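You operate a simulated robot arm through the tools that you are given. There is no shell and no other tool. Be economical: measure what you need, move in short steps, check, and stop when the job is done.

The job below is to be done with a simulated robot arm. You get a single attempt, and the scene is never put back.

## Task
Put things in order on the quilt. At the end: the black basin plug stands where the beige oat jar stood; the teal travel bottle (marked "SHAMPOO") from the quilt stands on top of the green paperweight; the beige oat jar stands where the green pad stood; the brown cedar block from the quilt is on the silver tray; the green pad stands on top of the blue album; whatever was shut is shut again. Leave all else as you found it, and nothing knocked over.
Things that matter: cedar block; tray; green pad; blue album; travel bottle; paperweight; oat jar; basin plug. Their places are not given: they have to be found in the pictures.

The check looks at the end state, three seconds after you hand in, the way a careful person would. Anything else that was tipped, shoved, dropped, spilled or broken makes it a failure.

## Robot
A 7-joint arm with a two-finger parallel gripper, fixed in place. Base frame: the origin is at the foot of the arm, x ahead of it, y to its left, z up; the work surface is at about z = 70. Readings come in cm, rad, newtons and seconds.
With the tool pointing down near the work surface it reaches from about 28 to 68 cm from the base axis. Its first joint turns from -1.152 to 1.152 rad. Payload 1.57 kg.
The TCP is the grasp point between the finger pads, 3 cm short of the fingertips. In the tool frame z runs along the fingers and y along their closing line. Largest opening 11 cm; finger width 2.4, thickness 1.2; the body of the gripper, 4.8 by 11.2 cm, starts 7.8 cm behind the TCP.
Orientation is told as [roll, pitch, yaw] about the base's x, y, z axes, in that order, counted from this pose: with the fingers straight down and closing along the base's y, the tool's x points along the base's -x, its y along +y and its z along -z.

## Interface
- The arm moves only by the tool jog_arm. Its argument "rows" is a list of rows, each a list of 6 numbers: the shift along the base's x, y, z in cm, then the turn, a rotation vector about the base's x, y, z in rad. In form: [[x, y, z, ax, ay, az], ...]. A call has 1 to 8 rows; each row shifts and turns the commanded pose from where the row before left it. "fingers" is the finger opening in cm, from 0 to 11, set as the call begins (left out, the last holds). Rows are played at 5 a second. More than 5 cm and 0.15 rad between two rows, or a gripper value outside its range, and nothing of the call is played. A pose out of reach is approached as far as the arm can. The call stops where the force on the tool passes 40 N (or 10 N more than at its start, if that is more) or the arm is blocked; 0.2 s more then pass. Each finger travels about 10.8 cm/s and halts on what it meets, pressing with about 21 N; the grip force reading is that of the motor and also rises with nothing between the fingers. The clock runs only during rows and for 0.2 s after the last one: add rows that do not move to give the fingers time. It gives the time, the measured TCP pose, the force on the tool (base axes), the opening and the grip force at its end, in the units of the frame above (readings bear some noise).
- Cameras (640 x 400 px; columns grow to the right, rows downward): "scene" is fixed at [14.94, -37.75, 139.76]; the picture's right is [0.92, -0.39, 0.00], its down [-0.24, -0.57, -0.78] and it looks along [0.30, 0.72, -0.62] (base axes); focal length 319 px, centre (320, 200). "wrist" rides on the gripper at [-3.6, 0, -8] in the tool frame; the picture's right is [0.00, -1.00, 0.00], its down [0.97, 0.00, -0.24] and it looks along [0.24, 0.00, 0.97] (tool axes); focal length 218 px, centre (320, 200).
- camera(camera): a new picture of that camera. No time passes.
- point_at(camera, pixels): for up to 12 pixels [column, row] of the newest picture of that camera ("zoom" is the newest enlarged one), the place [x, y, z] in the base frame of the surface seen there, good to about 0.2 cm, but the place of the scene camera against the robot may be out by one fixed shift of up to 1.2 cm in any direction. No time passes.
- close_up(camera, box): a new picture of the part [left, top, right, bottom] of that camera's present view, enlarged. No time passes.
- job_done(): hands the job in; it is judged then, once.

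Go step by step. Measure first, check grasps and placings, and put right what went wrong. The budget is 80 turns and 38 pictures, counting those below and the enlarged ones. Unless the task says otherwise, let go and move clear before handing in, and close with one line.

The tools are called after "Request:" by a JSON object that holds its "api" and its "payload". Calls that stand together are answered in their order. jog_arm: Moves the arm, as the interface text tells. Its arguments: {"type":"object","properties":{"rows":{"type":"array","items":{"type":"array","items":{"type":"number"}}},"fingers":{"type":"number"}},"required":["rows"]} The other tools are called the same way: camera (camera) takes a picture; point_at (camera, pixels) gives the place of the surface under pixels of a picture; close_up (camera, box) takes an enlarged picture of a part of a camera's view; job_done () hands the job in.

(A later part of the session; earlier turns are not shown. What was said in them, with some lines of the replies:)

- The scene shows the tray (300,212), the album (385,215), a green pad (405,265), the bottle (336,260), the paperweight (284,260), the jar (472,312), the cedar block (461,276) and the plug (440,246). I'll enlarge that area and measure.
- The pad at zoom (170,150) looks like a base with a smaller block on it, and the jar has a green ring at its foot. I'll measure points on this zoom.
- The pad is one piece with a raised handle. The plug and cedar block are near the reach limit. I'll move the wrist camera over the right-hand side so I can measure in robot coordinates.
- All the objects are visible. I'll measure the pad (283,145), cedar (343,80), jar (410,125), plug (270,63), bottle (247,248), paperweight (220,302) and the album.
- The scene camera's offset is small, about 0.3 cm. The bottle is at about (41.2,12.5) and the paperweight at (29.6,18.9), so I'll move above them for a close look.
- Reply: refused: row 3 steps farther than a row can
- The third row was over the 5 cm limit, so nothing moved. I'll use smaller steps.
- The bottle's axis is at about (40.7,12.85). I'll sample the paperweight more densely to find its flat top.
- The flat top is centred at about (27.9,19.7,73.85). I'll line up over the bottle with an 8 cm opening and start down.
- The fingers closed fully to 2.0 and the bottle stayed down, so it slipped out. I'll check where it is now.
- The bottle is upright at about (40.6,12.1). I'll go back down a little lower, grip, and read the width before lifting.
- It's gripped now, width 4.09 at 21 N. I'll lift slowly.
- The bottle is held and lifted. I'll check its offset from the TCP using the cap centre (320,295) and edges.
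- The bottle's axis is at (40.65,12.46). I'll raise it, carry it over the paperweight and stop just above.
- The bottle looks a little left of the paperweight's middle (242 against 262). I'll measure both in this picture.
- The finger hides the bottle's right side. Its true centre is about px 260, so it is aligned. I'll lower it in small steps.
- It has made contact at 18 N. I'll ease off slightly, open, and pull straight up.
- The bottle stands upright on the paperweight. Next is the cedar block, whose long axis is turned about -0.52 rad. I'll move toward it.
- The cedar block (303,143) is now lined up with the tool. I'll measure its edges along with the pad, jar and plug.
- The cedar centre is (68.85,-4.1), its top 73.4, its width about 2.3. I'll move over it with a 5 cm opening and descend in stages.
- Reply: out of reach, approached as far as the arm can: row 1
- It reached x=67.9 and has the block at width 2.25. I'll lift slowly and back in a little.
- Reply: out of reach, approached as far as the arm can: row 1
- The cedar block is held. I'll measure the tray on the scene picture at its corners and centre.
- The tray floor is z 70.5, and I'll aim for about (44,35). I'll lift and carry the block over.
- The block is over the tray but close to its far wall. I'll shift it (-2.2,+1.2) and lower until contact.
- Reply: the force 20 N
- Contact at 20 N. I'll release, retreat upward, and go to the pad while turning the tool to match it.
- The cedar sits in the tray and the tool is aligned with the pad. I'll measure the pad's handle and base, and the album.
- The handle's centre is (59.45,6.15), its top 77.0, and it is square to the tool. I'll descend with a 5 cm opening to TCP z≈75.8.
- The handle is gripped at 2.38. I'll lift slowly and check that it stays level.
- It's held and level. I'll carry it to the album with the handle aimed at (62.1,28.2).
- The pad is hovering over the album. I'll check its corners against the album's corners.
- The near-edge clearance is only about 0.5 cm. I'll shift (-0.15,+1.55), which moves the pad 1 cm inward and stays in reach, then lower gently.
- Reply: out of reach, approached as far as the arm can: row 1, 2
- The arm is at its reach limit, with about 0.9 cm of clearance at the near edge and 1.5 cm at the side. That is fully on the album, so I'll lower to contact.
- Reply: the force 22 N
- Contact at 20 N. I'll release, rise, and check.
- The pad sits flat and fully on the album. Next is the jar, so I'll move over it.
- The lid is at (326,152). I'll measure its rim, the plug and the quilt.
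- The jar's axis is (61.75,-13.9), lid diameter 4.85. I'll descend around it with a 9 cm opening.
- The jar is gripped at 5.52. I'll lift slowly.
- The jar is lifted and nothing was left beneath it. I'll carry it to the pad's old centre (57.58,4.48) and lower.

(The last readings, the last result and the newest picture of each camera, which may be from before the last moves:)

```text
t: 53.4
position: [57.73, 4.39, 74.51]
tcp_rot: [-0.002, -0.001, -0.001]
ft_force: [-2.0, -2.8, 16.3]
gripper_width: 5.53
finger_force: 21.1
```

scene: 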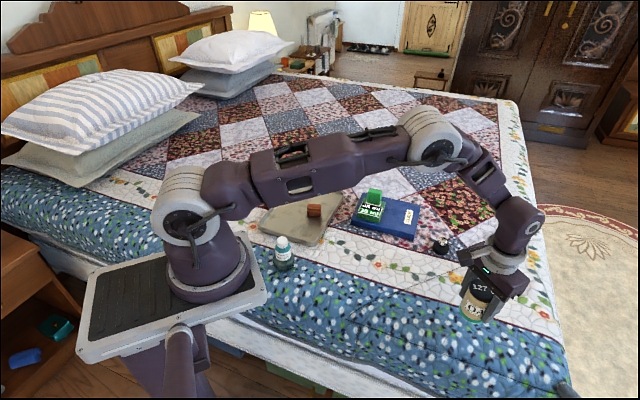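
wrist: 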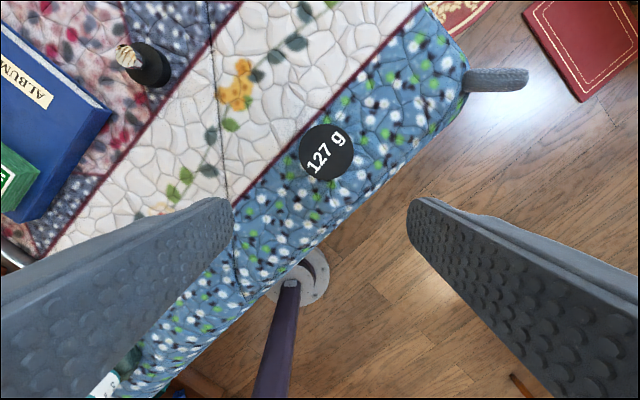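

Contact at 16 N. I'll release the jar, rise, and start toward the plug.

Request:
{"api": "jog_arm", "payload": {"fingers": 8.5, "rows": [[0, 0, 0.1, 0, 0, 0], [0, 0, 0, 0, 0, 0], [0, 0, 1, 0, 0, 0], [0, 0, 4, 0, 0, 0], [0, 0, 4, 0, 0, 0], [0, 0, 4, 0, 0, 0], [0, 0, 2, 0, 0, 0], [0, 0, 0, 0, 0, 0]]}}

Request:
{"api": "jog_arm", "payload": {"fingers": 6.5, "rows": [[3, 1, 0, 0, 0, 0], [3, 1, 0, 0, -0.12, 0], [2, 0.5, 0, 0, -0.12, 0], [0, 0, 0, 0, -0.12, 0], [0, 0, 0, 0, 0, 0]]}}

Request:
{"api": "camera", "payload": {"camera": "wrist"}}

```text
t: 55.2
position: [57.78, 4.16, 89.46]
tcp_rot: [0.001, 0.0, 0.0]
ft_force: [0.0, 0.8, -0.4]
gripper_width: 8.5
finger_force: 0.0
```

```text
t: 56.4
position: [65.59, 6.92, 89.32]
tcp_rot: [0.0, -0.363, -0.001]
ft_force: [0.2, 0.4, -0.2]
gripper_width: 6.51
finger_force: 0.0
```

```text
7 pictures are left
```

wrist: 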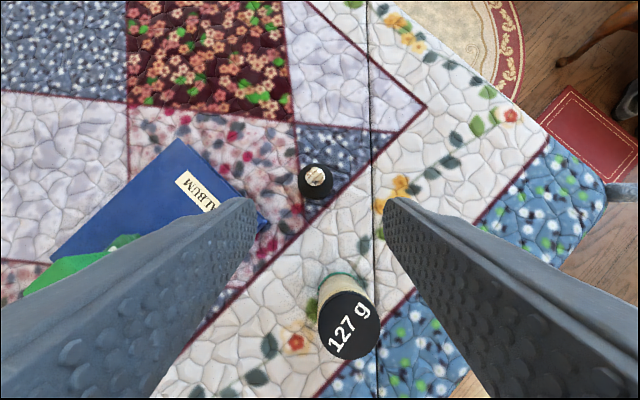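

The jar stands upright at the pad's place. The plug is at (315,180), so I'll enlarge and measure it.

Request:
{"api": "close_up", "payload": {"camera": "wrist", "box": [280, 150, 350, 210]}}

Request:
{"api": "point_at", "payload": {"camera": "wrist", "pixels": [[316, 176], [307, 176], [324, 176], [315, 168], [316, 186], [303, 185], [330, 185], [316, 196], [300, 180], [332, 180], [316, 192], [344, 330]]}}

```text
6.67 times, centred on (315, 180) of wrist
```

zoom: 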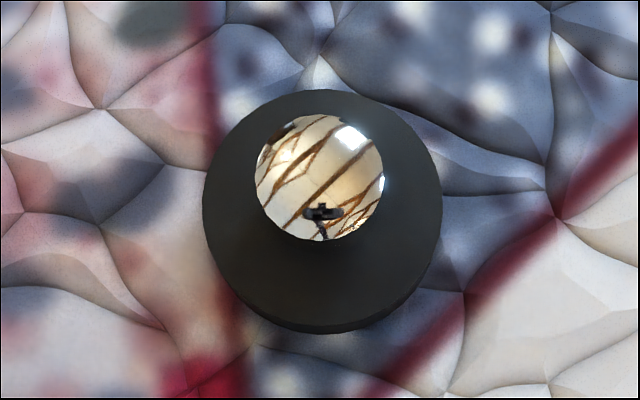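

```text
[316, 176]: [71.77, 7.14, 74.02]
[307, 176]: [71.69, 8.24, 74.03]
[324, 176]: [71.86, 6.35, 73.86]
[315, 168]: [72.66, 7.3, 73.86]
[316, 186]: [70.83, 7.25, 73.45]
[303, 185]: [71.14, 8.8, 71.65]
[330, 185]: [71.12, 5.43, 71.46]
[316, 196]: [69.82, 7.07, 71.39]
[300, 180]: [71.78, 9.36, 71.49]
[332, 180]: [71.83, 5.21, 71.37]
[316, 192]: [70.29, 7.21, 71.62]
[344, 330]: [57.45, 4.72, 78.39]
```

The plug's centre is (71.75,7.25), the disc about 4.2 wide with its top at 71.5, the knob top at 74. With the tool tilted, the TCP should go to (70.75,7.25,73.5), so I'll descend part way first.

Request:
{"api": "jog_arm", "payload": {"rows": [[3, 0.2, -3, 0, 0, 0], [2.15, 0.13, -4, 0, 0, 0], [0, 0, -4, 0, 0, 0], [0, 0, 0, 0, 0, 0]]}}

```text
t: 57.4
position: [70.95, 7.21, 78.37]
tcp_rot: [0.001, -0.359, 0.0]
ft_force: [-0.3, 0.3, 0.4]
gripper_width: 6.51
finger_force: 0.0
```

Request:
{"api": "jog_arm", "payload": {"rows": [[0, 0, -2, 0, 0, 0], [-0.1, 0, -1.5, 0, 0, 0], [0, 0, -1.3, 0, 0, 0], [0, 0, 0, 0, 0, 0]]}}

```text
t: 58.4
position: [70.68, 7.34, 73.64]
tcp_rot: [-0.001, -0.359, -0.002]
ft_force: [-0.2, 0.4, 0.0]
gripper_width: 6.51
finger_force: 0.0
```

The arm reached (70.68,7.34,73.64) with the tilt intact. Closing on the disc now.

Request:
{"api": "jog_arm", "payload": {"fingers": 0, "rows": [[0, 0, 0, 0, 0, 0], [0, 0, 0, 0, 0, 0], [0, 0, 0, 0, 0, 0], [0, 0, 0, 0, 0, 0]]}}

```text
t: 59.4
position: [70.76, 7.29, 73.64]
tcp_rot: [0.001, -0.36, 0.0]
ft_force: [0.1, -0.1, -0.2]
gripper_width: 4.37
finger_force: 21.0
```

The disc is gripped at 4.37. I'll lift gently and look.

Request:
{"api": "jog_arm", "payload": {"rows": [[0, 0, 0.2, 0, 0, 0], [0, 0, 0.4, 0, 0, 0], [0, 0, 0.7, 0, 0, 0], [0, 0, 1, 0, 0, 0], [-0.5, -0.5, 1, 0, 0, 0], [-0.5, -1, 1, 0, 0, 0], [0, 0, 0, 0, 0, 0]]}}

Request:
{"api": "camera", "payload": {"camera": "wrist"}}

```text
t: 61.0
position: [69.67, 5.73, 77.94]
tcp_rot: [-0.001, -0.358, 0.001]
ft_force: [0.2, -0.5, -0.6]
gripper_width: 4.37
finger_force: 21.3
```

```text
5 pictures are left
```

wrist: 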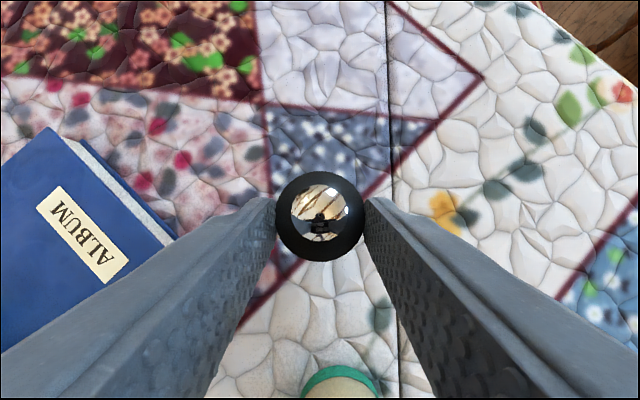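

The plug is held upright. I'll measure its offset, then move to the jar's old place, going in -y first so I stay clear of the jar.

Request:
{"api": "point_at", "payload": {"camera": "wrist", "pixels": [[320, 205], [320, 178], [320, 258], [282, 220], [358, 220]]}}

Request:
{"api": "jog_arm", "payload": {"rows": [[0, -4, 1, 0, 0, 0], [0, -4, 1, 0, 0, 0], [0, -4, 0, 0, 0, 0], [-2.5, -4, 0, 0, 0, 0], [-3.2, -3.6, 0, 0, 0, 0], [-3.2, 0, -1, 0, 0, 0], [0, 0, -1.5, 0, 0, 0], [0, 0, 0, 0, 0, 0]]}}

```text
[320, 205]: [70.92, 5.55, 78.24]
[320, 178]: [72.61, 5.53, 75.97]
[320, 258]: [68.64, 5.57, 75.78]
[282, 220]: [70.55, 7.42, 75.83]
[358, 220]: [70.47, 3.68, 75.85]
```

```text
t: 62.8
position: [60.71, -14.08, 77.25]
tcp_rot: [0.0, -0.36, 0.001]
ft_force: [-0.1, 0.6, 0.0]
gripper_width: 4.35
finger_force: 20.6
```

The plug is level and sits 0.95 ahead of the TCP. I'm on target, so I'll lower toward contact.

Request:
{"api": "jog_arm", "payload": {"rows": [[0.05, 0.2, -1.5, 0, 0, 0], [0, 0, -1.2, 0, 0, 0], [0, 0, -0.5, 0, 0, 0], [0, 0, -0.2, 0, 0, 0], [0, 0, 0, 0, 0, 0]]}}

```text
t: 64.0
position: [60.79, -13.64, 73.94]
tcp_rot: [0.0, -0.361, -0.001]
ft_force: [0.0, -0.6, -1.4]
gripper_width: 4.37
finger_force: 20.7
```

Request:
{"api": "jog_arm", "payload": {"rows": [[0, 0, -0.15, 0, 0, 0], [0, 0, -0.1, 0, 0, 0], [0, 0, 0, 0, 0, 0]]}}

```text
t: 64.8
position: [60.89, -13.66, 73.85]
tcp_rot: [-0.001, -0.36, 0.0]
ft_force: [0.2, -1.0, -0.1]
gripper_width: 4.34
finger_force: 21.3
```

Request:
{"api": "jog_arm", "payload": {"rows": [[0, 0, -0.1, 0, 0, 0], [0, 0, -0.1, 0, 0, 0], [0, 0, 0, 0, 0, 0]]}}

```text
t: 65.6
position: [60.82, -13.75, 73.61]
tcp_rot: [0.0, -0.361, 0.0]
ft_force: [-2.5, -0.2, 4.4]
gripper_width: 4.36
finger_force: 20.9
```

Light contact at 4 N. I'll release and withdraw straight up.

Request:
{"api": "jog_arm", "payload": {"fingers": 6.5, "rows": [[0, 0, 0, 0, 0, 0], [0, 0, 0, 0, 0, 0], [0, 0, 1.5, 0, 0, 0], [0, 0, 3, 0, 0, 0], [0, 0, 4, 0, 0, 0], [0, 0, 4, 0, 0, 0], [-4, 0, 2, 0, 0, 0], [-4, 0, 0, 0, 0, 0]]}}

Request:
{"api": "camera", "payload": {"camera": "scene"}}

```text
t: 67.4
position: [52.73, -13.79, 88.29]
tcp_rot: [0.0, -0.358, 0.0]
ft_force: [0.4, 0.1, 0.0]
gripper_width: 6.48
finger_force: 0.0
```

```text
4 pictures are left
```

scene: 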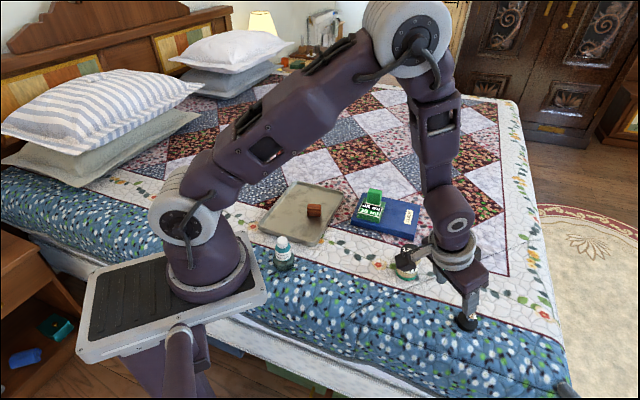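

The arm hides the jar and plug. I'll rise clear, level the tool, and check everything again.

Request:
{"api": "jog_arm", "payload": {"rows": [[0, 0, 4.5, 0, 0, 0], [0, 0, 4.5, 0, 0.12, 0], [-4, 0, 2, 0, 0.12, 0], [-4, 0, 2, 0, 0.12, 0], [-4, 2, 0, 0, 0, 0], [0, 0, 0, 0, 0, 0]]}}

Request:
{"api": "camera", "payload": {"camera": "wrist"}}

Request:
{"api": "close_up", "payload": {"camera": "scene", "box": [260, 170, 540, 345]}}

```text
t: 68.8
position: [40.72, -11.63, 101.24]
tcp_rot: [0.0, 0.001, 0.004]
ft_force: [-0.5, 0.6, 0.1]
gripper_width: 6.52
finger_force: 0.1
```

```text
3 pictures are left
```

wrist: 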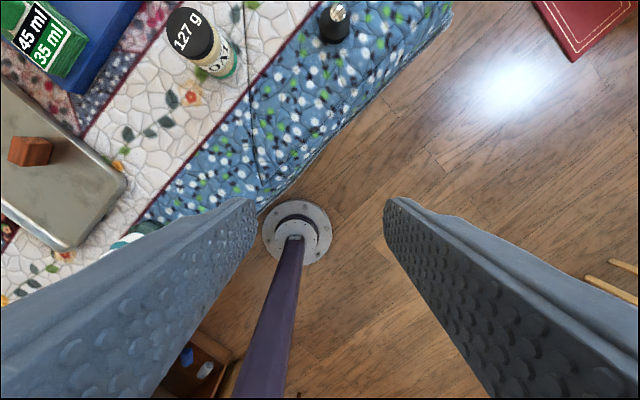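

```text
2.29 times, centred on (400, 258) of scene
```

zoom: 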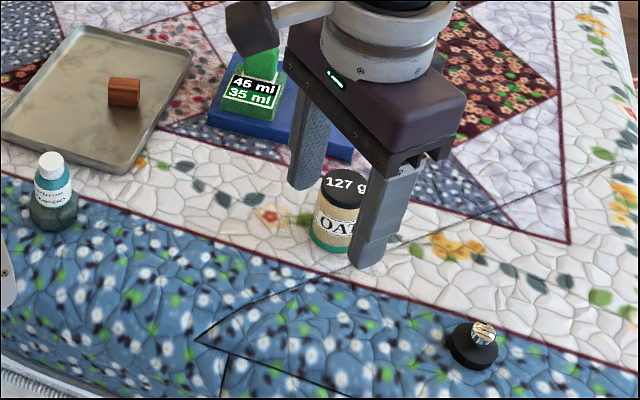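

Everything stands upright. I'll do one last position check on the plug and jar.

Request:
{"api": "point_at", "payload": {"camera": "wrist", "pixels": [[337, 13], [321, 25], [349, 28], [187, 32]]}}

```text
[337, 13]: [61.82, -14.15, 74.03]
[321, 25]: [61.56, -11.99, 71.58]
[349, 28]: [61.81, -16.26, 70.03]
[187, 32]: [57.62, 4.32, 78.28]
```

The plug is at (61.8,-14.0) and the jar at (57.6,4.3), both where they should be, and the arm is clear. I'm handing in.

Request:
{"api": "job_done", "payload": {}}

```text
The job is handed in.
```

I handed the job in with all five items in their places, upright and undisturbed in the last pictures: the plug at the jar's old spot, the bottle on the paperweight, the jar at the pad's old spot, the cedar block on the tray and the pad on the album; I opened nothing, so there was nothing to shut again.
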